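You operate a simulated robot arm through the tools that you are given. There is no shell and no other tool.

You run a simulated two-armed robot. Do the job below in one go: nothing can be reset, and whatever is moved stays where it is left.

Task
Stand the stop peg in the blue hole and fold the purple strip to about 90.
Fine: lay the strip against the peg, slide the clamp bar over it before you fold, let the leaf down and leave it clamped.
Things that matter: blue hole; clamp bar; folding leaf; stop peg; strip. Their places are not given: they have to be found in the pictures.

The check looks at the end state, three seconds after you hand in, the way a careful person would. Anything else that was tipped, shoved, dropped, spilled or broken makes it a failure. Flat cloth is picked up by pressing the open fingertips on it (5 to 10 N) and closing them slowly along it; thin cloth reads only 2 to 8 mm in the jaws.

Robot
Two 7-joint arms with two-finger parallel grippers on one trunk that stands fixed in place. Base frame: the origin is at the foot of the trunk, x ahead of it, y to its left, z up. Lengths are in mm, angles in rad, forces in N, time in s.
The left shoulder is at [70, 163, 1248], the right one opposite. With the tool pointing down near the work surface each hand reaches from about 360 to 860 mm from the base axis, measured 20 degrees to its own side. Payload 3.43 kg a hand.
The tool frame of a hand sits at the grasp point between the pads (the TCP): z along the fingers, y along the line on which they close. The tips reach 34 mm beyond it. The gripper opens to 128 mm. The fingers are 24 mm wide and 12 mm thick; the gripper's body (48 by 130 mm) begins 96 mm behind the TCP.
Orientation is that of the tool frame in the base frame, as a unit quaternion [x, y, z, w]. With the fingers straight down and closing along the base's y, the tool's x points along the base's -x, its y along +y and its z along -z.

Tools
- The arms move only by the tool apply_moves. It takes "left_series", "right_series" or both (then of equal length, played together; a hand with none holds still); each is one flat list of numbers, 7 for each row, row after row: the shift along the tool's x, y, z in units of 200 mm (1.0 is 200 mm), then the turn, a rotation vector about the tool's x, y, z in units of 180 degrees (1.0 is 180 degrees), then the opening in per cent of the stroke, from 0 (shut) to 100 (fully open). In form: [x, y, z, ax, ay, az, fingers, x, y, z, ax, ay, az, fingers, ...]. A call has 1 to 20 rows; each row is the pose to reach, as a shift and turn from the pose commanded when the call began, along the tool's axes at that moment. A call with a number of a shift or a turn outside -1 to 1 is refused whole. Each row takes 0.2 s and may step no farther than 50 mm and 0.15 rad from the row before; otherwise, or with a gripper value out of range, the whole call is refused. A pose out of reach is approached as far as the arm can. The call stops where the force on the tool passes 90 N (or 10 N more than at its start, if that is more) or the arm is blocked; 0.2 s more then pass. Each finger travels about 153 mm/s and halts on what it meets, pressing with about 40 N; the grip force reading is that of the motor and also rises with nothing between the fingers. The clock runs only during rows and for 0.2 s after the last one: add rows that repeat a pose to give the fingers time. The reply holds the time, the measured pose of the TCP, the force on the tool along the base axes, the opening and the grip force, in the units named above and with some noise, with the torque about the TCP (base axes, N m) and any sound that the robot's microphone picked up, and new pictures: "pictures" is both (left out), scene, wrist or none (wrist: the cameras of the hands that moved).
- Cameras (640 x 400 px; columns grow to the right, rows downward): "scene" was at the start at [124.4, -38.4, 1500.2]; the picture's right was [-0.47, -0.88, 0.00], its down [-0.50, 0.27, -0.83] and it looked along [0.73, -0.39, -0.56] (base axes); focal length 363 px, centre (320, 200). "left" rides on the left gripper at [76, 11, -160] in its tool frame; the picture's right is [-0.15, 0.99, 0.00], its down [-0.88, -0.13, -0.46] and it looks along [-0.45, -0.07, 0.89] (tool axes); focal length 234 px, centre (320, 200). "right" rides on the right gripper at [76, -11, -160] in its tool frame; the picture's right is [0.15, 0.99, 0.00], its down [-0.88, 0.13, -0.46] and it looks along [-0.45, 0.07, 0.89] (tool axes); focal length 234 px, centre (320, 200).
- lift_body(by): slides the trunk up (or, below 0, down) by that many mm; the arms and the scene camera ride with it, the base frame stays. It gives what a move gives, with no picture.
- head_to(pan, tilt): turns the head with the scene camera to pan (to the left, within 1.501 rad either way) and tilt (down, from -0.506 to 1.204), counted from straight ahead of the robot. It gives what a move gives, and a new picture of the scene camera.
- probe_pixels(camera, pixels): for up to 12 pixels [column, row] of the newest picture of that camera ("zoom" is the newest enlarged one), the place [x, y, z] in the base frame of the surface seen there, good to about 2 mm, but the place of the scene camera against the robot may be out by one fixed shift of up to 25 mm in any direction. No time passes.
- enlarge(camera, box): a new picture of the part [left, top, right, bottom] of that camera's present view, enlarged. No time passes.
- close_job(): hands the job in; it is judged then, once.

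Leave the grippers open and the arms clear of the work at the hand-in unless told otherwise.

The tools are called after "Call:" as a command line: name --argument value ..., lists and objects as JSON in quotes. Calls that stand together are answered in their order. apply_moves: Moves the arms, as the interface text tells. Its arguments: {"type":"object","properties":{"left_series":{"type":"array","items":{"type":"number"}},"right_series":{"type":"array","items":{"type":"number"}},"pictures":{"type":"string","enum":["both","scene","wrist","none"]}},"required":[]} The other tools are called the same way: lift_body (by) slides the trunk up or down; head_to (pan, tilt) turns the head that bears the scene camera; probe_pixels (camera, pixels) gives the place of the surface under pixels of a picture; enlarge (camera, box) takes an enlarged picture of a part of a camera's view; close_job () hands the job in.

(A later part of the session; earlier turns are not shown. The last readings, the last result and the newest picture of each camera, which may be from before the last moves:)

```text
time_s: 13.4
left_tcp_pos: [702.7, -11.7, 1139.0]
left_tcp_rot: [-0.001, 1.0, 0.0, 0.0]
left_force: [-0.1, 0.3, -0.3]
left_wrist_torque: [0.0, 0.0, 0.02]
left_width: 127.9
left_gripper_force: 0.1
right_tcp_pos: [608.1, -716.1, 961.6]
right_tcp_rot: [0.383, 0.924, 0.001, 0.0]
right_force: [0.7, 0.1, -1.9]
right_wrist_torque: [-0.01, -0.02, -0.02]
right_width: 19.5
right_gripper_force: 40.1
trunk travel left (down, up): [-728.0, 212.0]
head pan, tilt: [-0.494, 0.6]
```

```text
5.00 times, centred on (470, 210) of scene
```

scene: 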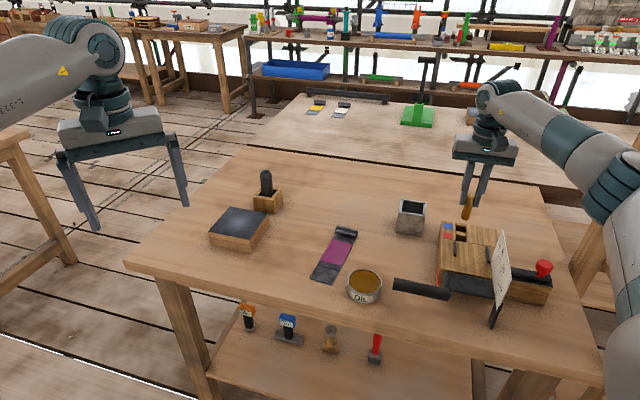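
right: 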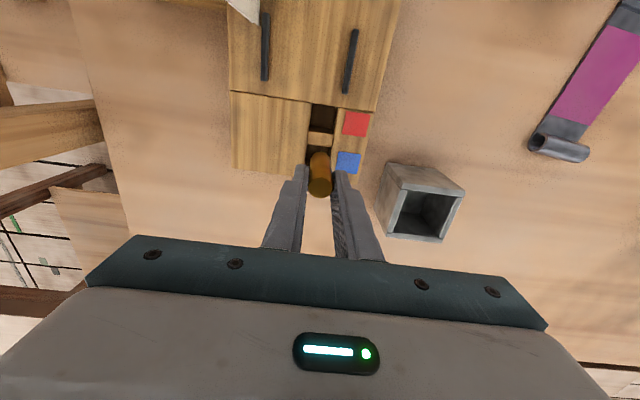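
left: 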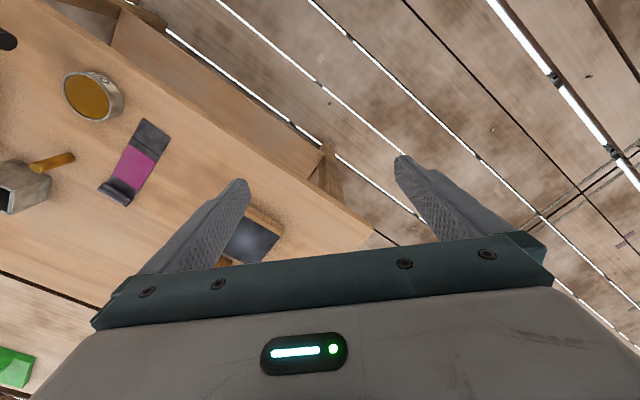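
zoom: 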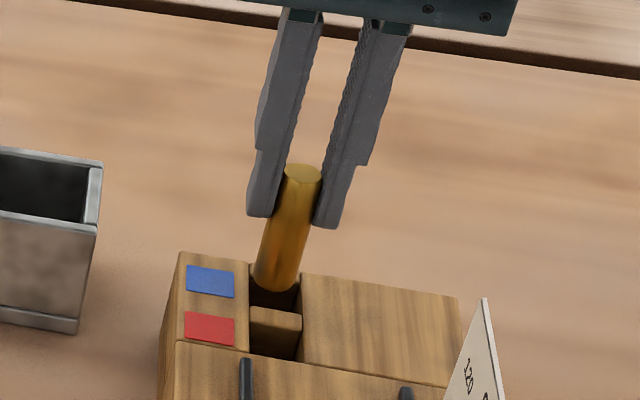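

The peg is now D 934.3, A −75.1, so I take A back 2 mm and descend 38 mm into the pocket.

Call:
apply_moves --right_series '[0, -0.011, 0, 0, 0, 0, 0, 0, -0.011, 0.04, 0, 0, 0, 0, 0, -0.011, 0.08, 0, 0, 0, 0, 0, -0.011, 0.12, 0, 0, 0, 0, 0, -0.011, 0.16, 0, 0, 0, 0, 0, -0.011, 0.19, 0, 0, 0, 0, 0, -0.011, 0.19, 0, 0, 0, 0]'

Call:
enlarge --camera "scene" --box '[420, 170, 520, 250]'

Call:
enlarge --camera "right" --box '[250, 110, 390, 230]'

```text
time_s: 15.0
left_tcp_pos: [703.1, -11.4, 1139.6]
left_tcp_rot: [-0.001, 1.0, 0.0, 0.0]
left_force: [-0.8, 0.1, -0.1]
left_wrist_torque: [-0.01, -0.03, -0.01]
left_width: 127.9
left_gripper_force: 0.1
right_tcp_pos: [607.2, -719.8, 922.9]
right_tcp_rot: [0.383, 0.924, 0.0, 0.0]
right_force: [0.2, 0.1, -0.9]
right_wrist_torque: [0.01, -0.02, -0.01]
right_width: 19.8
right_gripper_force: 40.0
trunk travel left (down, up): [-728.0, 212.0]
head pan, tilt: [-0.494, 0.6]
```

scene: 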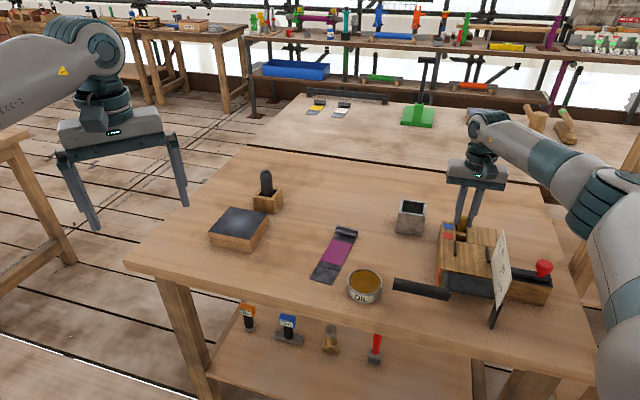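
right: 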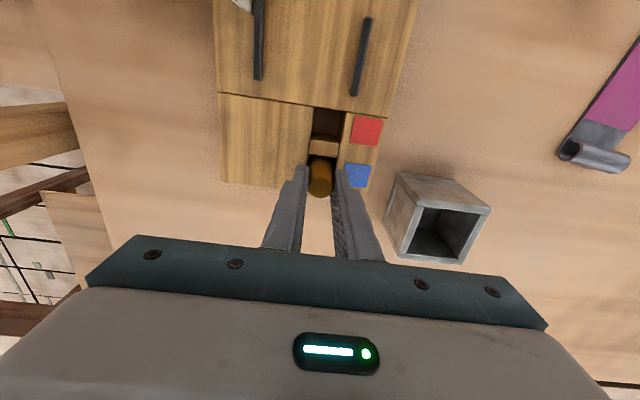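

```text
5.00 times, centred on (470, 210) of scene
```

zoom: 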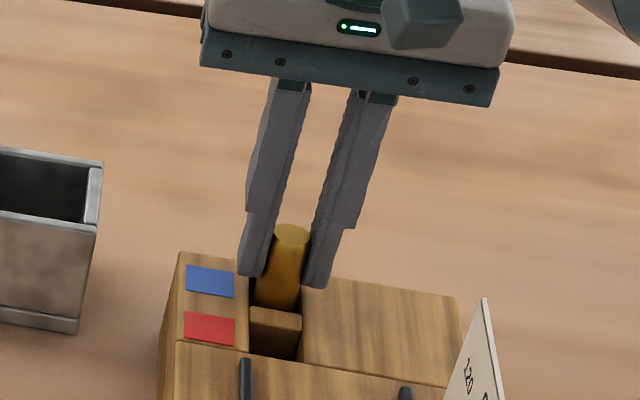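

```text
3.33 times, centred on (320, 170) of right
```

zoom: 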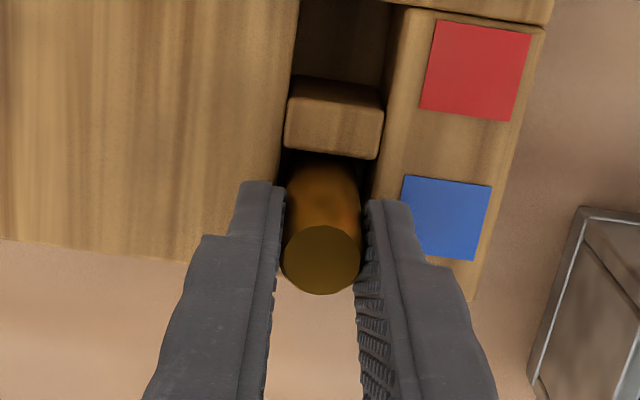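

No contact force; the peg is in the pocket with its top around z 917. I'll release and lift straight up.

Call:
apply_moves --right_series '[0, 0, 0, 0, 0, 0, 18, 0, 0, 0, 0, 0, 0, 25, 0, 0, 0, 0, 0, 0, 40, 0, 0, -0.1, 0, 0, 0, 40, 0, 0, -0.3, 0, 0, 0, 40, 0, 0, -0.5, 0, 0, 0, 40, 0, 0, -0.5, 0, 0, 0, 40]'

Call:
enlarge --camera "scene" --box '[420, 170, 520, 250]'

Call:
enlarge --camera "right" --box '[250, 80, 390, 200]'

```text
time_s: 16.6
left_tcp_pos: [702.7, -12.3, 1139.9]
left_tcp_rot: [0.0, 1.0, 0.0, 0.0]
left_force: [-0.2, 0.0, -0.6]
left_wrist_torque: [-0.02, 0.01, -0.01]
left_width: 127.9
left_gripper_force: 0.1
right_tcp_pos: [607.8, -719.8, 1023.4]
right_tcp_rot: [0.383, 0.924, 0.001, 0.0]
right_force: [0.4, -0.1, 0.5]
right_wrist_torque: [0.01, -0.01, 0.0]
right_width: 51.1
right_gripper_force: 0.1
trunk travel left (down, up): [-728.0, 212.0]
head pan, tilt: [-0.494, 0.6]
```

scene: 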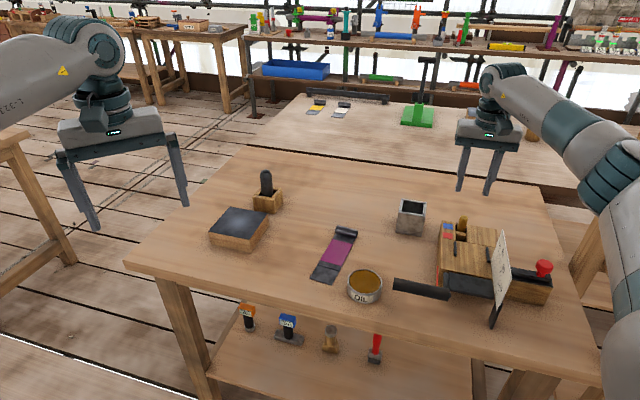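
right: 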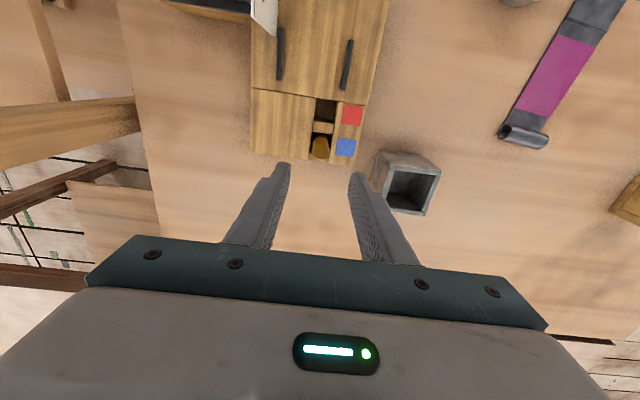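

```text
5.00 times, centred on (470, 210) of scene
```

zoom: 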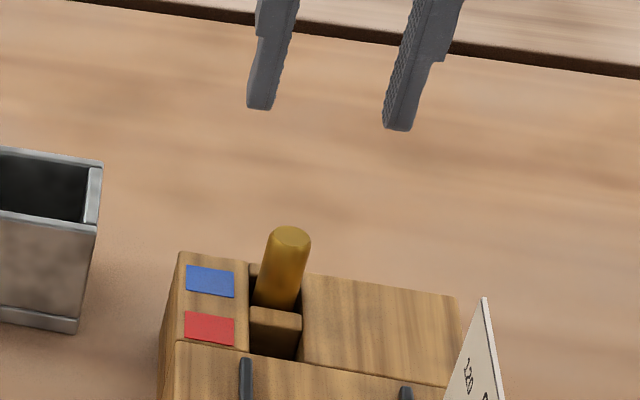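

```text
3.33 times, centred on (320, 140) of right
```

zoom: 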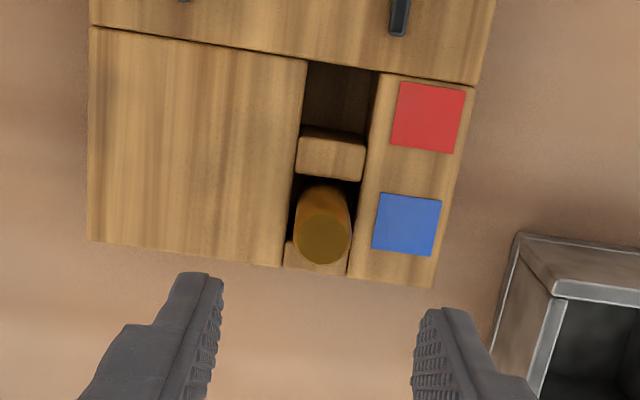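

The peg stands in the blue pocket. I'll probe where its top ended up.

Call:
probe_pixels --camera "zoom" --pixels '[[325, 240], [325, 218], [325, 260], [302, 238], [349, 238], [320, 200], [322, 195]]'

Call:
enlarge --camera "right" --box '[480, 0, 640, 170]'

```text
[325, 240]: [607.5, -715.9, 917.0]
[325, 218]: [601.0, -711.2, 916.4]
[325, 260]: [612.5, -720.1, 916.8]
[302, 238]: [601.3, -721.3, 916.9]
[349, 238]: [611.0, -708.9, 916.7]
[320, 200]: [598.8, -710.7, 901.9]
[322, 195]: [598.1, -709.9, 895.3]
```

```text
2.35 times, centred on (560, 85) of right
```

zoom: 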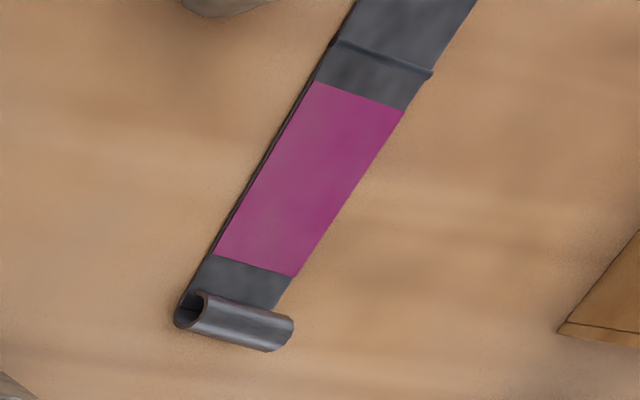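

The peg is centred at D 934.8, A −77, with its front face at D≈925. Next I carry the hand toward the strip's curled end at about (783,−476).

Call:
apply_moves --right_series '[0.03, 0.19, 0, 0, 0, 0, 40, 0.06, 0.38, 0, 0, 0, 0, 60, 0.09, 0.57, 0, 0, 0, 0, 64, 0.12, 0.76, 0, 0, 0, 0, 64, 0.155, 0.95, 0, 0, 0, 0, 64]' --pictures "none"

Call:
apply_moves --right_series '[0.03, 0.19, 0.03, 0, 0, 0.01, 64, 0.06, 0.36, 0.06, 0, 0, 0.02, 64, 0.085, 0.525, 0.1, 0, 0, 0.0306, 64, 0.085, 0.525, 0.1, 0, 0, 0.0306, 64]'

Call:
enlarge --camera "right" --box '[230, 40, 410, 200]'

```text
time_s: 17.8
left_tcp_pos: [704.5, -9.7, 1139.2]
left_tcp_rot: [0.0, 1.0, -0.001, 0.0]
left_force: [0.1, 0.4, 0.1]
left_wrist_torque: [-0.03, 0.02, 0.02]
left_width: 127.6
left_gripper_force: 0.1
right_tcp_pos: [721.8, -561.7, 1023.3]
right_tcp_rot: [0.383, 0.924, 0.0, 0.0]
right_force: [0.4, 0.1, 0.5]
right_wrist_torque: [-0.04, 0.01, 0.0]
right_width: 82.2
right_gripper_force: 0.1
trunk travel left (down, up): [-728.0, 212.0]
head pan, tilt: [-0.494, 0.6]
```

```text
time_s: 18.8
left_tcp_pos: [703.4, -13.2, 1139.8]
left_tcp_rot: [0.0, 1.0, 0.0, 0.0]
left_force: [-0.4, -0.4, 0.3]
left_wrist_torque: [-0.01, 0.02, -0.01]
left_width: 127.9
left_gripper_force: 0.0
right_tcp_pos: [781.5, -476.1, 1004.1]
right_tcp_rot: [0.427, 0.904, 0.0, 0.0]
right_force: [-0.2, -0.6, 0.3]
right_wrist_torque: [0.04, 0.02, -0.02]
right_width: 82.0
right_gripper_force: 0.0
trunk travel left (down, up): [-728.0, 212.0]
head pan, tilt: [-0.494, 0.6]
```

scene: 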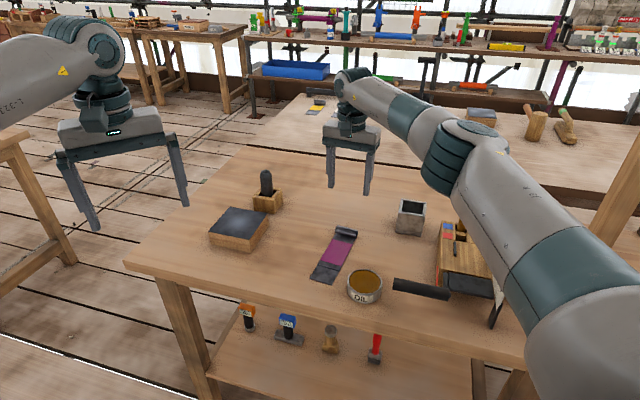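
right: 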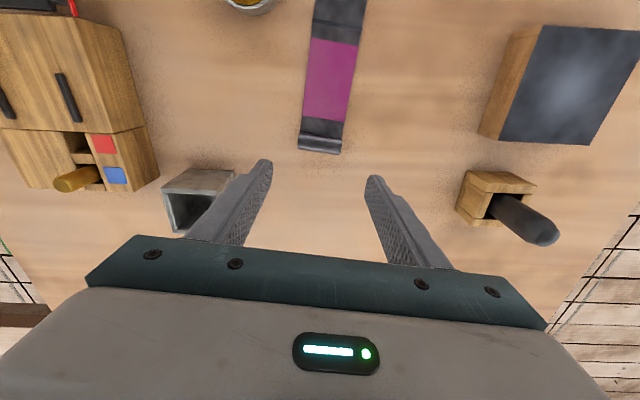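

```text
2.50 times, centred on (320, 120) of right
```

zoom: 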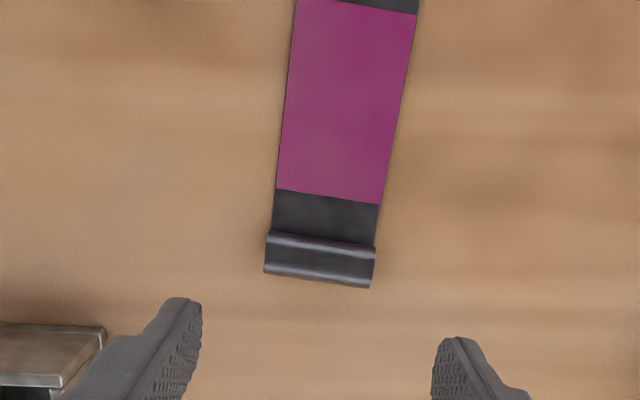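

The strip is now well in view. I'll probe its edges, patch and curl.

Call:
probe_pixels --camera "zoom" --pixels '[[297, 20], [412, 40], [278, 186], [382, 200], [275, 215], [377, 230], [269, 236], [372, 248], [266, 270], [369, 284], [320, 255], [320, 238]]'

Call:
probe_pixels --camera "zoom" --pixels '[[290, 80], [402, 100], [320, 276], [320, 225], [288, 262], [350, 268]]'

Call:
probe_pixels --camera "right" --pixels '[[313, 24], [362, 30], [317, 2], [364, 5], [311, 37], [357, 43], [340, 27]]'

```text
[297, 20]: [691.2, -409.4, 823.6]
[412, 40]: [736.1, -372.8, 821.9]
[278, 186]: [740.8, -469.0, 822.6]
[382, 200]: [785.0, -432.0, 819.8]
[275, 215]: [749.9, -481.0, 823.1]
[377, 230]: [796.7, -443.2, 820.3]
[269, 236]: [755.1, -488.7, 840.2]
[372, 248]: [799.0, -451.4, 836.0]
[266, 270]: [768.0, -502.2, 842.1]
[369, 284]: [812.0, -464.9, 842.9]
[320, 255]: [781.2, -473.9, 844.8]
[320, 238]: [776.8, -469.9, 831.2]
```

```text
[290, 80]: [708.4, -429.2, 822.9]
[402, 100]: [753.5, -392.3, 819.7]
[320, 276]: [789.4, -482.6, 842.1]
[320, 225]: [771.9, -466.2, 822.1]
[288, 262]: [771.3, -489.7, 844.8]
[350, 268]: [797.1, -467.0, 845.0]
```

```text
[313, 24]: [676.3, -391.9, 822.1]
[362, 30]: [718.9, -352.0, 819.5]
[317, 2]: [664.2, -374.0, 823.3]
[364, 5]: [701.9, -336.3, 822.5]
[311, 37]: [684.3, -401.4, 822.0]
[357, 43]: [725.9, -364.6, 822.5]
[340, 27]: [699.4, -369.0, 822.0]
```

Strip: angle ≈ −50.3°, about 56 mm wide, curl axis at about (783,−477), height ≈ 25 mm. Ridge to curl rear is ≈ 148 mm. I lower so the fingertips flank the curl's two ends, just above the table, then close on it.

Call:
apply_moves --right_series '[0, 0.01, 0.2, 0, 0, 0, 64, 0, 0.01, 0.4, 0, 0, 0, 64, 0, 0.01, 0.6, 0, 0, 0, 64, 0, 0.01, 0.71, 0, 0, 0, 64, 0, 0.01, 0.71, 0, 0, 0, 64]' --pictures "wrist"

Call:
enlarge --camera "right" --box '[220, 80, 420, 240]'

```text
time_s: 20.0
left_tcp_pos: [701.8, -12.2, 1140.4]
left_tcp_rot: [-0.001, 1.0, 0.0, -0.001]
left_force: [-0.8, 0.1, -0.6]
left_wrist_torque: [0.03, -0.01, -0.02]
left_width: 128.0
left_gripper_force: 0.0
right_tcp_pos: [783.6, -475.4, 860.6]
right_tcp_rot: [0.427, 0.904, 0.0, 0.0]
right_force: [-0.3, -0.6, 0.1]
right_wrist_torque: [0.03, 0.01, -0.03]
right_width: 81.9
right_gripper_force: 0.0
trunk travel left (down, up): [-728.0, 212.0]
head pan, tilt: [-0.494, 0.6]
```

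right: 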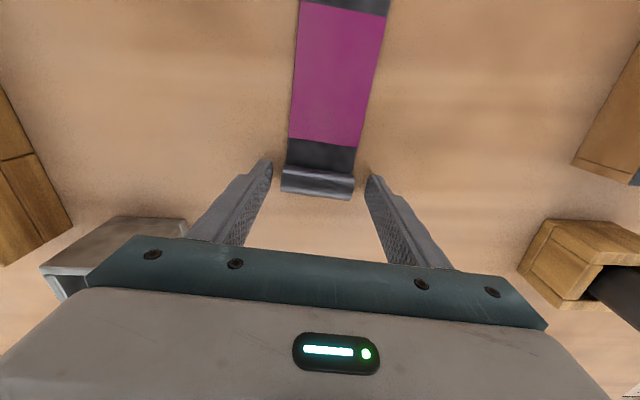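

```text
2.50 times, centred on (320, 160) of right
```

zoom: 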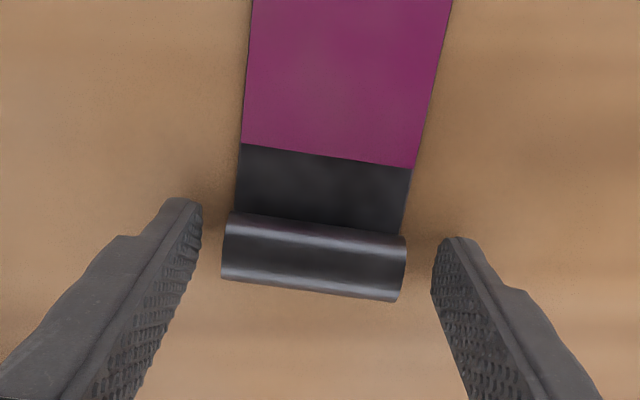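

The fingers flank the curl. I'll check their relative positions with probes.

Call:
probe_pixels --camera "zoom" --pixels '[[190, 204], [450, 242], [196, 230], [445, 270], [228, 250], [400, 270], [228, 275], [395, 295], [315, 245], [318, 222]]'

```text
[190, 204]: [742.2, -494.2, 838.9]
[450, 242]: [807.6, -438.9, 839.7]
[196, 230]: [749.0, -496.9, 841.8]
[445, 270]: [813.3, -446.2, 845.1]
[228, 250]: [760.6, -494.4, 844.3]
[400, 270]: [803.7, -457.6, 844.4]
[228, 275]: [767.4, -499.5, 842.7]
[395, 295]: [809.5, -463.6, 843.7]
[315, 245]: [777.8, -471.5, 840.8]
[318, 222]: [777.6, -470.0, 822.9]
```

Fingers are centred on the curl (P 865 versus 867). Closing gently, then gripping.

Call:
apply_moves --right_series '[0, 0, 0, 0, 0, 0, 54, 0, 0, 0, 0, 0, 0, 49, 0, 0, 0, 0, 0, 0, 45, 0, 0, 0, 0, 0, 0, 42, 0, 0, 0, 0, 0, 0, 38, 0, 0, 0, 0, 0, 0, 38]' --pictures "wrist"

Call:
enlarge --camera "right" --box '[220, 80, 420, 240]'

```text
time_s: 21.4
left_tcp_pos: [703.2, -11.3, 1138.6]
left_tcp_rot: [-0.001, 1.0, 0.0, 0.0]
left_force: [0.0, 0.3, -0.6]
left_wrist_torque: [-0.01, -0.01, 0.0]
left_width: 127.7
left_gripper_force: 0.0
right_tcp_pos: [782.6, -475.3, 861.5]
right_tcp_rot: [0.427, 0.904, 0.001, 0.001]
right_force: [-0.3, -1.0, 0.0]
right_wrist_torque: [-0.05, 0.0, 0.09]
right_width: 59.5
right_gripper_force: 39.5
trunk travel left (down, up): [-728.0, 212.0]
head pan, tilt: [-0.494, 0.6]
```

right: 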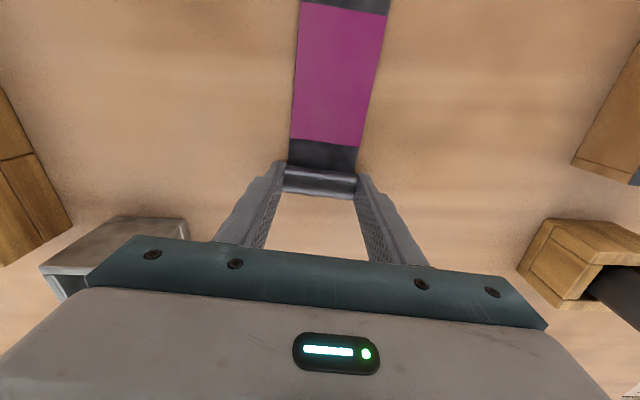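

```text
2.50 times, centred on (320, 160) of right
```

zoom: 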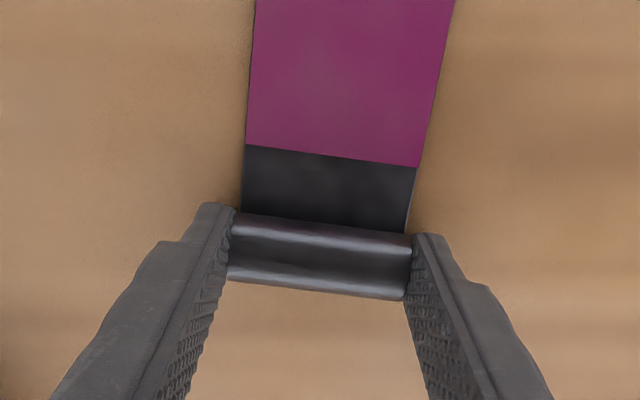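

Gripped the curl: width 59.5, 39.5 N. I'll lift 60 mm slowly and check how the strip hangs.

Call:
apply_moves --right_series '[0, 0, -0.05, 0, 0, 0, 38, 0, 0, -0.1, 0, 0, 0, 38, 0, 0, -0.2, 0, 0, 0, 38, 0, 0, -0.3, 0, 0, 0, 38, 0, 0, -0.3, 0, 0, 0, 38]'

Call:
enlarge --camera "scene" --box '[270, 140, 430, 300]'

```text
time_s: 22.6
left_tcp_pos: [702.9, -11.0, 1139.5]
left_tcp_rot: [0.0, 1.0, 0.001, 0.0]
left_force: [1.3, -0.7, 0.5]
left_wrist_torque: [0.0, -0.01, 0.03]
left_width: 127.9
left_gripper_force: 0.1
right_tcp_pos: [782.7, -474.2, 921.3]
right_tcp_rot: [0.427, 0.904, 0.001, -0.002]
right_force: [0.2, -0.3, -2.8]
right_wrist_torque: [-0.14, -0.11, -0.03]
right_width: 59.6
right_gripper_force: 39.8
trunk travel left (down, up): [-728.0, 212.0]
head pan, tilt: [-0.494, 0.6]
```

scene: 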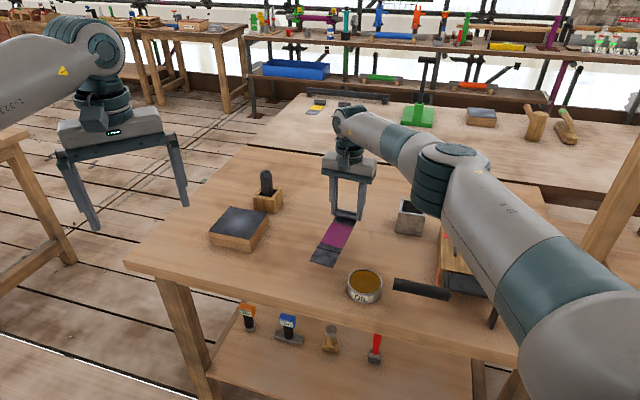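
right: 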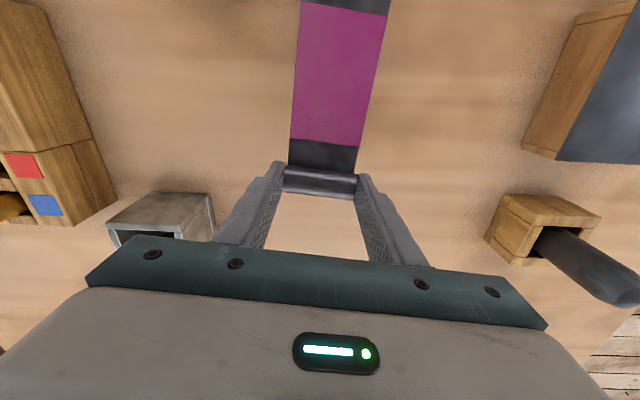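

```text
2.50 times, centred on (350, 220) of scene
```

zoom: 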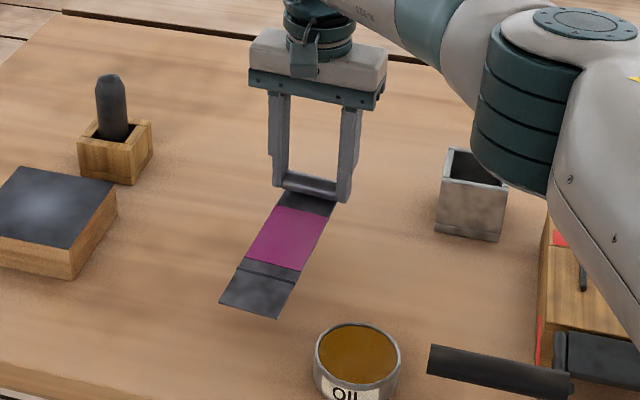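

It lifted as one rigid piece, and the reading shows about 2.3 N of weight. I'll probe the strip for sag.

Call:
probe_pixels --camera "right" --pixels '[[340, 20], [330, 130], [325, 155], [322, 180], [345, 4]]'

Call:
probe_pixels --camera "scene" --pixels '[[315, 260], [338, 265], [328, 254], [340, 225], [345, 216]]'

```text
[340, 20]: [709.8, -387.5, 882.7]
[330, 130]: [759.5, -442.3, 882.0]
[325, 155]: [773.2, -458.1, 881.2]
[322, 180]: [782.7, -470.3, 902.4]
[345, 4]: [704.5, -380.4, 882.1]
```

```text
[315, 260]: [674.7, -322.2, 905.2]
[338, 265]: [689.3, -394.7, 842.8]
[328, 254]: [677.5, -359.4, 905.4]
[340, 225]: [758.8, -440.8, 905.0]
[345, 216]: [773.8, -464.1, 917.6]
```

The strip is level with its top at z≈882 and tracks the hand. I'll raise it to clear the crank and yaw back to −45°.

Call:
apply_moves --right_series '[0, 0, -0.1, 0, 0, -0.008, 38, 0, 0, -0.2, 0, 0, -0.016, 38, 0, 0, -0.3, 0, 0, -0.024, 38, 0, 0, -0.4, 0, 0, -0.031, 38, 0, 0, -0.4, 0, 0, -0.031, 38]' --pictures "none"

Call:
apply_moves --right_series '[-0.01, -0.15, 0, 0, 0, 0, 38, -0.02, -0.3, 0, 0, 0, 0, 38, -0.03, -0.45, 0, 0, 0, 0, 38, -0.04, -0.6, 0, 0, 0, 0, 38, -0.05, -0.8, 0, 0, 0, 0, 38, -0.055, -0.9, 0, 0, 0, 0, 38]' --pictures "scene"

```text
time_s: 23.8
left_tcp_pos: [703.5, -11.4, 1138.3]
left_tcp_rot: [0.001, 1.0, -0.001, 0.001]
left_force: [-0.3, -0.5, -0.6]
left_wrist_torque: [0.01, 0.0, -0.02]
left_width: 128.0
left_gripper_force: 0.0
right_tcp_pos: [783.9, -476.5, 1000.6]
right_tcp_rot: [0.381, 0.924, 0.0, -0.001]
right_force: [0.7, 0.5, -2.1]
right_wrist_torque: [-0.1, -0.07, 0.02]
right_width: 59.4
right_gripper_force: 39.5
trunk travel left (down, up): [-728.0, 212.0]
head pan, tilt: [-0.494, 0.6]
```

```text
time_s: 25.2
left_tcp_pos: [701.7, -11.9, 1139.1]
left_tcp_rot: [0.0, 1.0, 0.0, 0.0]
left_force: [0.1, -0.9, 0.0]
left_wrist_torque: [0.04, -0.03, 0.0]
left_width: 127.8
left_gripper_force: 0.1
right_tcp_pos: [664.0, -610.3, 1001.4]
right_tcp_rot: [0.382, 0.924, 0.0, 0.001]
right_force: [0.4, 0.0, -2.9]
right_wrist_torque: [-0.09, -0.13, 0.0]
right_width: 59.6
right_gripper_force: 40.8
trunk travel left (down, up): [-728.0, 212.0]
head pan, tilt: [-0.494, 0.6]
```

scene: 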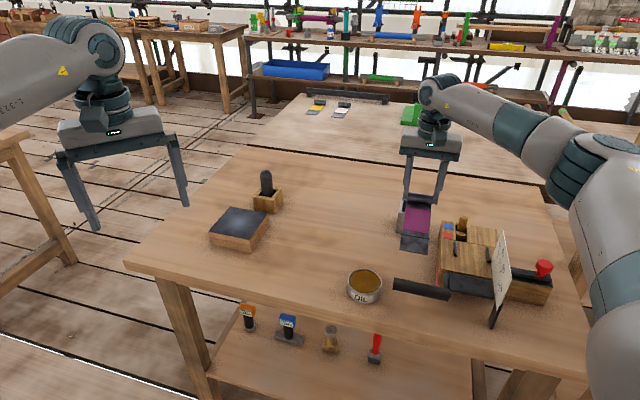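

At D 901, A 38 with the strip still level. Next, 137 mm further in −A to sit over the channel.

Call:
apply_moves --right_series '[0, -0.15, 0, 0, 0, 0, 38, 0, -0.3, 0, 0, 0, 0, 38, 0, -0.45, 0, 0, 0, 0, 38, 0, -0.6, 0, 0, 0, 0, 38, 0, -0.685, 0, 0, 0, 0, 38, 0, -0.685, 0, 0, 0, 0, 38, 0, -0.685, 0, 0, 0, 0, 38]'

Call:
enlarge --camera "right" --box '[220, 0, 420, 200]'

Call:
enlarge --camera "scene" --box '[410, 170, 560, 330]'

```text
time_s: 26.8
left_tcp_pos: [702.9, -12.3, 1138.9]
left_tcp_rot: [-0.001, 1.0, 0.0, 0.0]
left_force: [0.0, -0.1, 0.5]
left_wrist_torque: [0.01, 0.01, 0.0]
left_width: 127.7
left_gripper_force: 0.1
right_tcp_pos: [568.7, -707.6, 1001.8]
right_tcp_rot: [0.382, 0.924, 0.0, 0.0]
right_force: [-0.4, -0.1, -2.8]
right_wrist_torque: [-0.12, -0.13, -0.01]
right_width: 59.3
right_gripper_force: 39.6
trunk travel left (down, up): [-728.0, 212.0]
head pan, tilt: [-0.494, 0.6]
```

scene: 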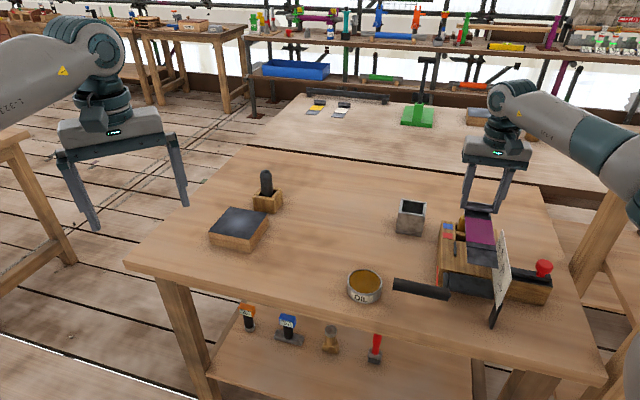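
right: 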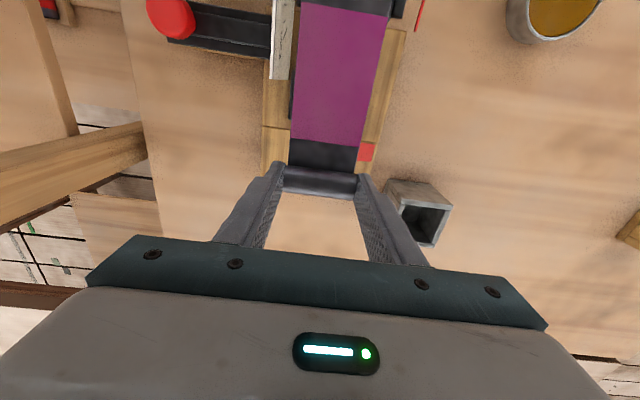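

```text
2.00 times, centred on (320, 100) of right
```

zoom: 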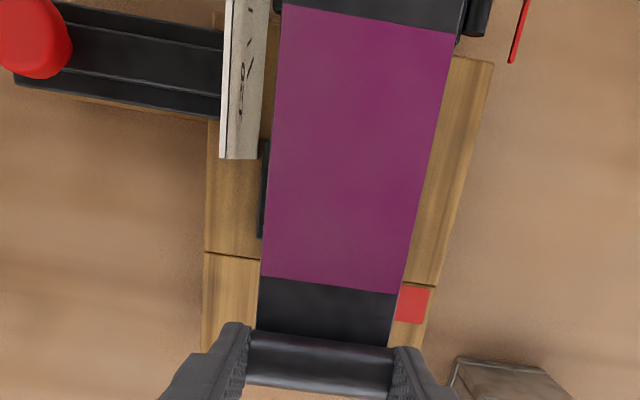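

```text
2.50 times, centred on (485, 250) of scene
```

zoom: 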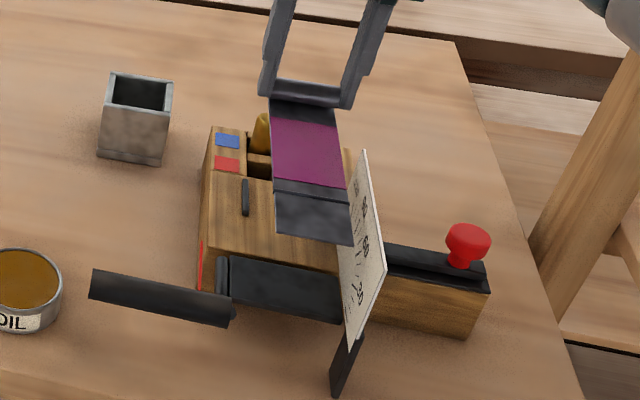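

Hovering at D 902.5, A −98. I'll probe the strip's edges to check lateral centring and yaw.

Call:
probe_pixels --camera "right" --pixels '[[302, 8], [294, 100], [292, 135], [385, 20], [373, 80], [360, 142], [286, 170], [354, 178], [275, 40], [291, 110]]'

Call:
enlarge --camera "right" --box '[140, 0, 440, 130]'

```text
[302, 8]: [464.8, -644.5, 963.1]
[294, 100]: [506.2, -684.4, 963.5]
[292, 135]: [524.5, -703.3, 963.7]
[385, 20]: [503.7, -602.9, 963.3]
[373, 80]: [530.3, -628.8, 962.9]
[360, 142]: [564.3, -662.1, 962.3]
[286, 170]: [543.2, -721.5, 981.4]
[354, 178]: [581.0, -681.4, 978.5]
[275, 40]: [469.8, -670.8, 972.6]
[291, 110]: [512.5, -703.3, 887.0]
```

```text
2.13 times, centred on (290, 65) of right
```

zoom: 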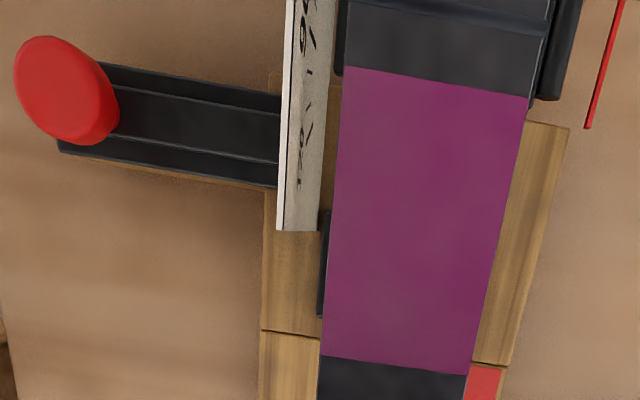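

The strip spans A −127…−69 and is parallel to the guides (inner faces ≈ −132 and −66). I descend 77 mm to just above the bed, with a 1 mm trim.

Call:
apply_moves --right_series '[0, -0.004, 0.1, 0, 0, 0, 38, 0, -0.004, 0.2, 0, 0, 0, 38, 0, -0.004, 0.28, 0, 0, 0, 38, 0, -0.004, 0.34, 0, 0, 0, 38, 0, -0.004, 0.37, 0, 0, 0, 38, 0, -0.004, 0.385, 0, 0, 0, 38, 0, -0.004, 0.385, 0, 0, 0, 38]'

Call:
enlarge --camera "right" --box '[220, 0, 420, 200]'

Call:
enlarge --camera "scene" --box '[410, 190, 560, 330]'

```text
time_s: 28.4
left_tcp_pos: [703.5, -12.9, 1139.7]
left_tcp_rot: [0.001, 1.0, 0.0, 0.001]
left_force: [0.2, 0.5, -0.4]
left_wrist_torque: [0.0, -0.01, -0.03]
left_width: 128.2
left_gripper_force: 0.0
right_tcp_pos: [566.9, -706.2, 924.2]
right_tcp_rot: [0.382, 0.924, 0.001, 0.0]
right_force: [-0.1, -0.5, -3.0]
right_wrist_torque: [-0.12, -0.1, 0.03]
right_width: 59.5
right_gripper_force: 39.9
trunk travel left (down, up): [-728.0, 212.0]
head pan, tilt: [-0.494, 0.6]
```

scene: 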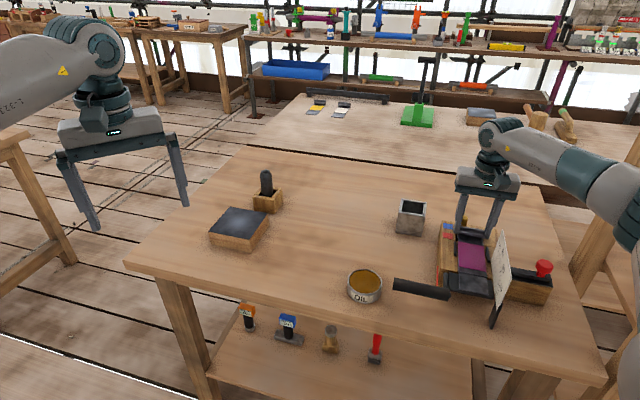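
right: 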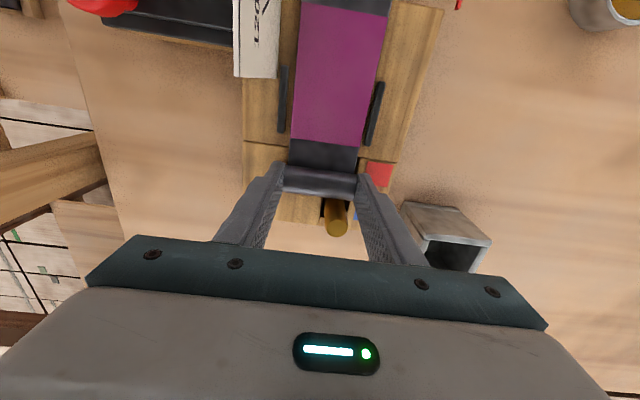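

```text
2.00 times, centred on (320, 100) of right
```

zoom: 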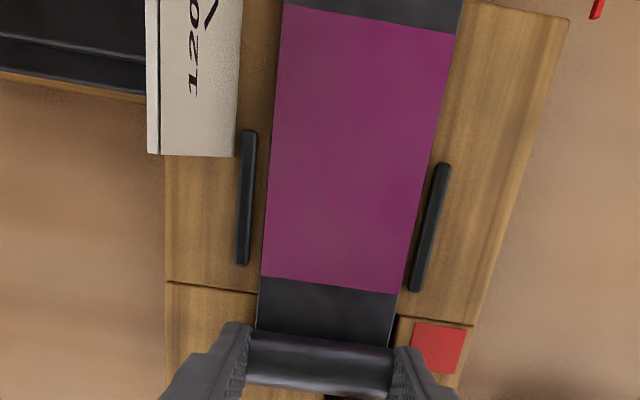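

```text
2.86 times, centred on (485, 260) of scene
```

zoom: 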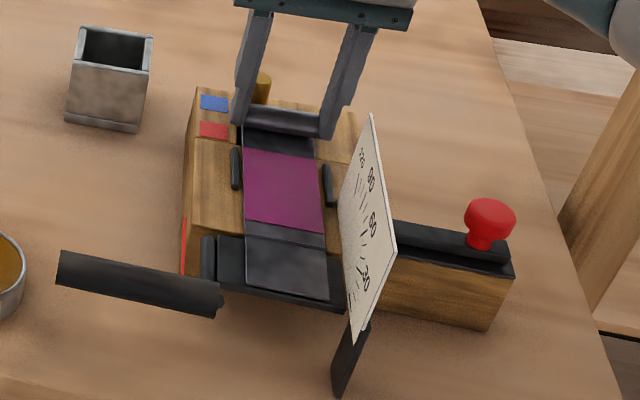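

The strip hovers in the channel, and the ridge sits about at the leaf/bed line. I'll probe curl rear, peg, strip height and guide gaps.

Call:
probe_pixels --camera "right" --pixels '[[320, 190], [335, 195], [320, 194], [337, 215], [325, 100], [294, 100], [371, 100], [284, 100], [377, 100], [330, 230], [341, 230]]'

Call:
enlarge --camera "right" --box '[270, 150, 390, 250]'

```text
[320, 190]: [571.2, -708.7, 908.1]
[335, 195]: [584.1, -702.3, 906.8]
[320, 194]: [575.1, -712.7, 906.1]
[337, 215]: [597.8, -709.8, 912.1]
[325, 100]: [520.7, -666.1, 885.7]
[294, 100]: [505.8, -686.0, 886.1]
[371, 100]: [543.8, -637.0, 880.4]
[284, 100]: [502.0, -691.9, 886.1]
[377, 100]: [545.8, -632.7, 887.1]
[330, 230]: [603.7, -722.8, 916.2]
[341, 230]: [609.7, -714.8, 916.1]
```

```text
4.00 times, centred on (330, 200) of right
```

zoom: 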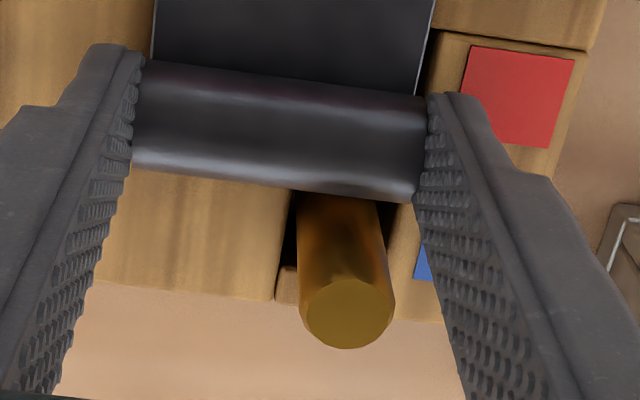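

The strip bottom is ≈3 mm above the bed, and the gap between curl and peg is ≈10 mm. I lower 3 mm and slide 8 mm toward the peg.

Call:
apply_moves --right_series '[0, 0, 0.007, 0, 0, 0, 38, 0, 0, 0.014, 0, 0, 0, 38, -0.01, 0, 0.014, 0, 0, 0, 38, -0.02, 0, 0.014, 0, 0, 0, 38, -0.03, 0, 0.014, 0, 0, 0, 38, -0.04, 0, 0.014, 0, 0, 0, 38, -0.04, 0, 0.014, 0, 0, 0, 38]' --pictures "wrist"

Call:
enlarge --camera "right" --box '[270, 150, 390, 250]'

Call:
probe_pixels --camera "zoom" --pixels '[[330, 180], [340, 190], [345, 210], [340, 240], [350, 290], [350, 340], [250, 180]]'

```text
time_s: 30.0
left_tcp_pos: [702.7, -12.5, 1140.1]
left_tcp_rot: [0.0, 1.0, 0.0, 0.0]
left_force: [0.0, 0.2, 1.0]
left_wrist_torque: [-0.01, 0.05, -0.01]
left_width: 128.1
left_gripper_force: 0.0
right_tcp_pos: [572.8, -713.3, 921.6]
right_tcp_rot: [0.382, 0.924, 0.0, -0.001]
right_force: [-1.3, -0.4, -0.7]
right_wrist_torque: [0.09, 0.14, 0.05]
right_width: 59.5
right_gripper_force: 40.4
trunk travel left (down, up): [-728.0, 212.0]
head pan, tilt: [-0.494, 0.6]
```

right: 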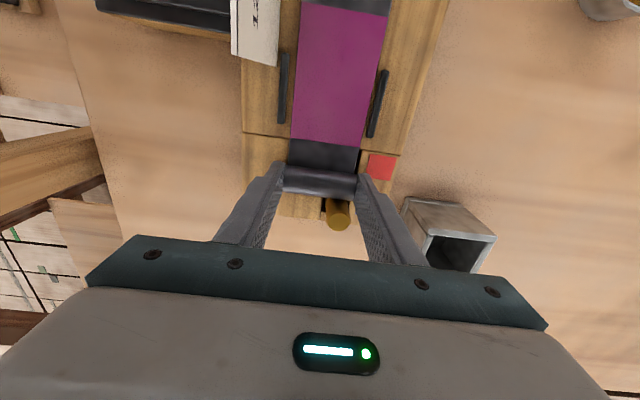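

```text
4.00 times, centred on (330, 200) of right
```

zoom: 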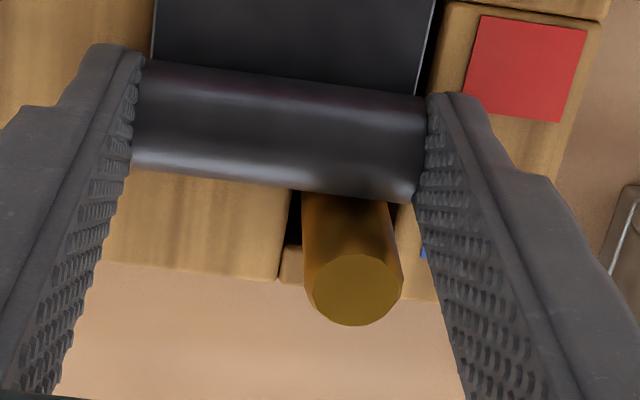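

```text
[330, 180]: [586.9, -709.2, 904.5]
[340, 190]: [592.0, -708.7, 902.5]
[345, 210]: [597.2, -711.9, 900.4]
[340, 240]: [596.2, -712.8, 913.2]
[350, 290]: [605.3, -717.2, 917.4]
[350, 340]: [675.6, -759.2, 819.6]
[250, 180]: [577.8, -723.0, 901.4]
```

The gap is now about 4 mm. I'll creep on in 1 mm steps, 5 mm total, watching force.

Call:
apply_moves --right_series '[-0.005, 0, 0, 0, 0, 0, 38, -0.01, 0, 0, 0, 0, 0, 38, -0.015, 0, 0, 0, 0, 0, 38, -0.02, 0, 0, 0, 0, 0, 38, -0.025, 0, 0, 0, 0, 0, 38, -0.025, 0, 0, 0, 0, 0, 38]' --pictures "wrist"

Call:
enlarge --camera "right" --box '[270, 150, 390, 250]'

Call:
probe_pixels --camera "zoom" --pixels '[[330, 180], [340, 190], [345, 205], [340, 240], [350, 270], [250, 180], [355, 285], [355, 310]]'

```text
time_s: 31.4
left_tcp_pos: [702.9, -10.6, 1141.0]
left_tcp_rot: [0.0, 1.0, 0.0, 0.0]
left_force: [-0.3, -0.2, -0.3]
left_wrist_torque: [-0.01, 0.03, 0.0]
left_width: 127.9
left_gripper_force: 0.0
right_tcp_pos: [576.2, -715.7, 922.0]
right_tcp_rot: [0.382, 0.924, 0.0, -0.001]
right_force: [-6.3, 10.8, -2.7]
right_wrist_torque: [0.31, 0.17, 0.3]
right_width: 59.5
right_gripper_force: 40.1
trunk travel left (down, up): [-728.0, 212.0]
head pan, tilt: [-0.494, 0.6]
```

right: 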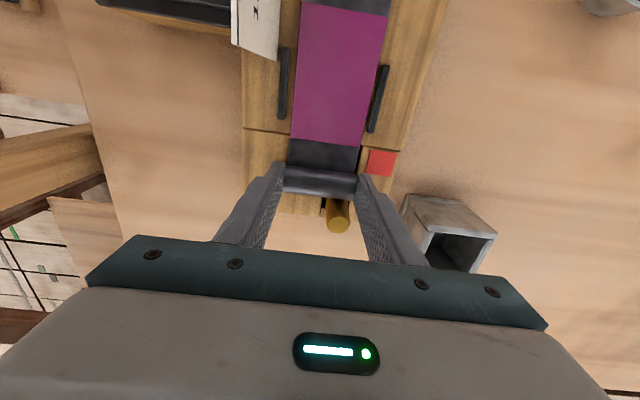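

```text
4.00 times, centred on (330, 200) of right
```

zoom: 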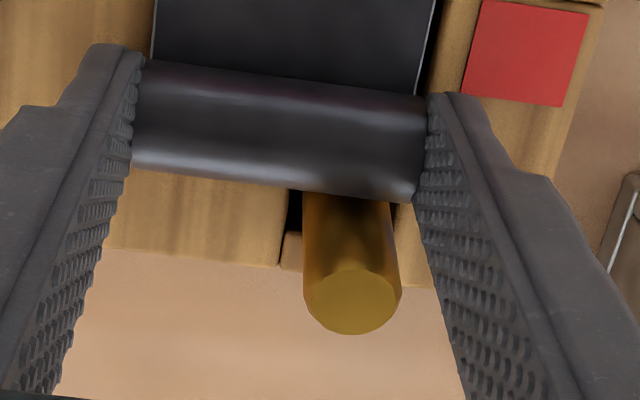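

```text
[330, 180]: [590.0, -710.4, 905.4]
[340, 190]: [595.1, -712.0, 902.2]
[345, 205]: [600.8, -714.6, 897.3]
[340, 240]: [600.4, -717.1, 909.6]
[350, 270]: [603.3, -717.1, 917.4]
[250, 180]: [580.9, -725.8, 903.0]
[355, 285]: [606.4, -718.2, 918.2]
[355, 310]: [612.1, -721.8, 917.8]
```

Contact: 12 N along the slide direction. I ease back 1 mm, settle 0.6 mm down, and open slowly.

Call:
apply_moves --right_series '[0.005, 0, 0.002, 0, 0, 0, 38, 0.005, 0, 0.004, 0, 0, 0, 38, 0.005, 0, 0.004, 0, 0, 0, 38, 0.005, 0, 0.004, 0, 0, 0, 48, 0.005, 0, 0.004, 0, 0, 0, 52, 0.005, 0, 0.004, 0, 0, 0, 52]' --pictures "wrist"

Call:
enlarge --camera "right" --box '[270, 150, 390, 250]'

Call:
probe_pixels --camera "zoom" --pixels '[[330, 180], [340, 190], [345, 205], [340, 240], [350, 270], [250, 180], [355, 285], [355, 310]]'

```text
time_s: 32.8
left_tcp_pos: [702.7, -12.0, 1139.7]
left_tcp_rot: [0.0, 1.0, 0.0, 0.001]
left_force: [-0.2, -0.9, -0.5]
left_wrist_torque: [0.02, -0.02, 0.02]
left_width: 127.8
left_gripper_force: 0.1
right_tcp_pos: [576.5, -715.9, 921.3]
right_tcp_rot: [0.382, 0.924, 0.0, 0.0]
right_force: [1.2, -0.6, 0.5]
right_wrist_torque: [-0.01, -0.03, 0.0]
right_width: 66.5
right_gripper_force: 0.0
trunk travel left (down, up): [-728.0, 212.0]
head pan, tilt: [-0.494, 0.6]
```

right: 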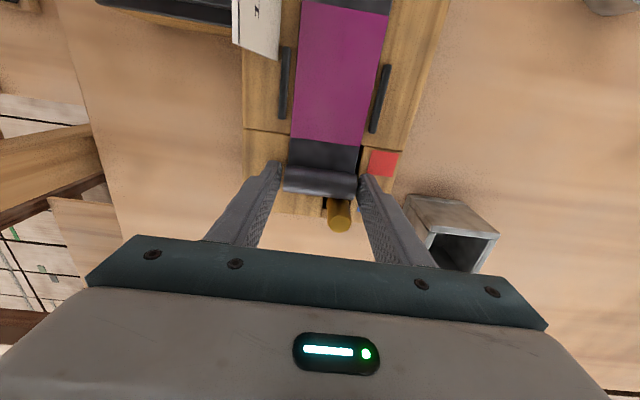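

```text
4.00 times, centred on (330, 200) of right
```

zoom: 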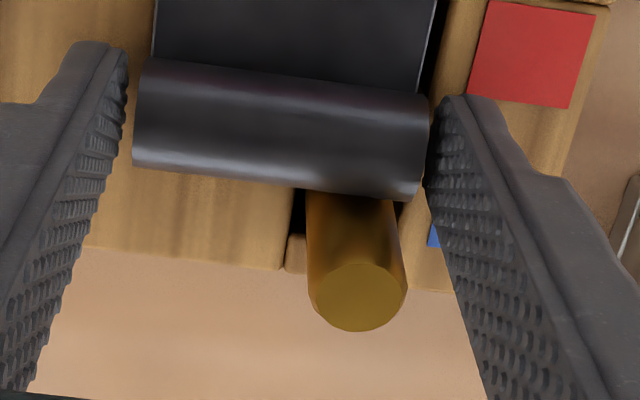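

```text
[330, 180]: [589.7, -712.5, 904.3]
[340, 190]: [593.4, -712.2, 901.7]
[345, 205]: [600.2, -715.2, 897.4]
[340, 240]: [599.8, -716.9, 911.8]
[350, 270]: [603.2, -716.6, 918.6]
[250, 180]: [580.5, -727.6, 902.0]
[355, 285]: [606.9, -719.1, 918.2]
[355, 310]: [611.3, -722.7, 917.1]
```

Released. I'll raise straight up and look at the contact from above.

Call:
apply_moves --right_series '[0, 0, 0, 0, 0, 0, 58, 0, 0, -0.05, 0, 0, 0, 58, 0, 0, -0.2, 0, 0, 0, 58, 0, 0, -0.4, 0, 0, 0, 58, 0.1, 0, -0.5, 0, 0, 0, 80, 0.3, 0, -0.5, 0, 0, 0, 100, 0.3, 0, -0.5, 0, 0, 0, 100]'

Call:
enlarge --camera "right" --box '[250, 60, 390, 200]'

Call:
enlarge --camera "scene" --box '[420, 190, 560, 330]'

```text
time_s: 34.4
left_tcp_pos: [702.2, -10.8, 1138.8]
left_tcp_rot: [0.0, 1.0, -0.001, -0.001]
left_force: [0.7, 0.2, 0.1]
left_wrist_torque: [0.0, 0.03, 0.0]
left_width: 128.2
left_gripper_force: 0.0
right_tcp_pos: [535.4, -672.0, 1020.8]
right_tcp_rot: [0.382, 0.924, 0.001, 0.0]
right_force: [-0.1, 0.2, -0.1]
right_wrist_torque: [0.03, 0.01, 0.02]
right_width: 128.0
right_gripper_force: 0.1
trunk travel left (down, up): [-728.0, 212.0]
head pan, tilt: [-0.494, 0.6]
```

scene: 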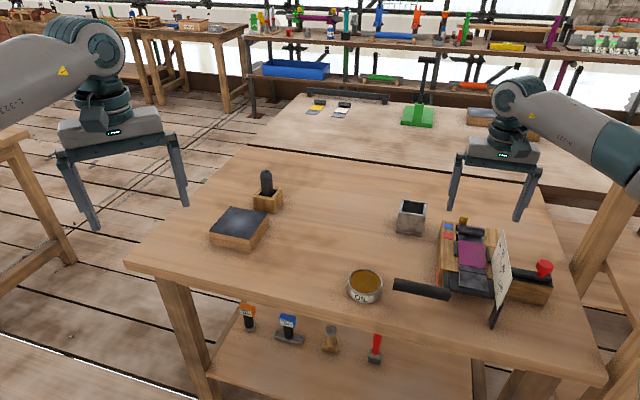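
right: 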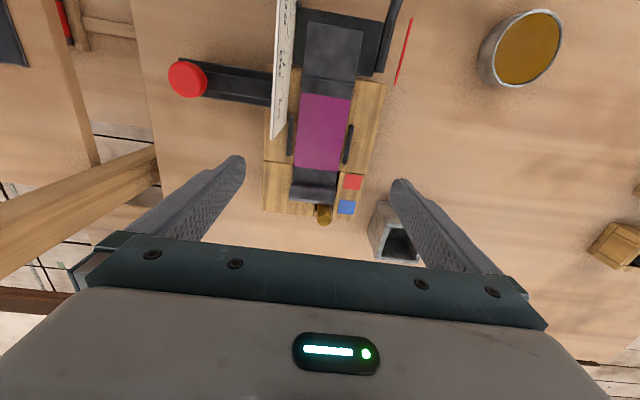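

```text
2.86 times, centred on (320, 130) of right
```

zoom: 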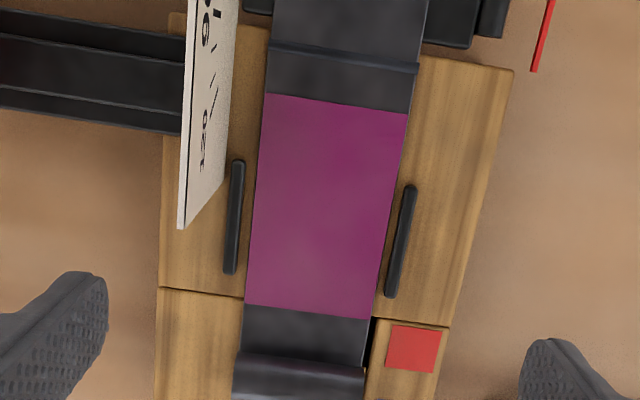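

```text
2.86 times, centred on (490, 260) of scene
```

zoom: 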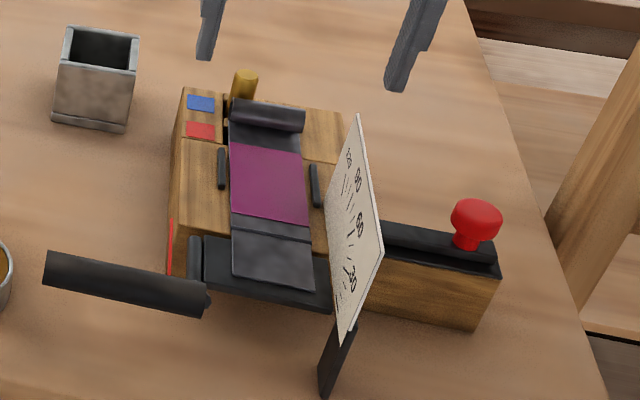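

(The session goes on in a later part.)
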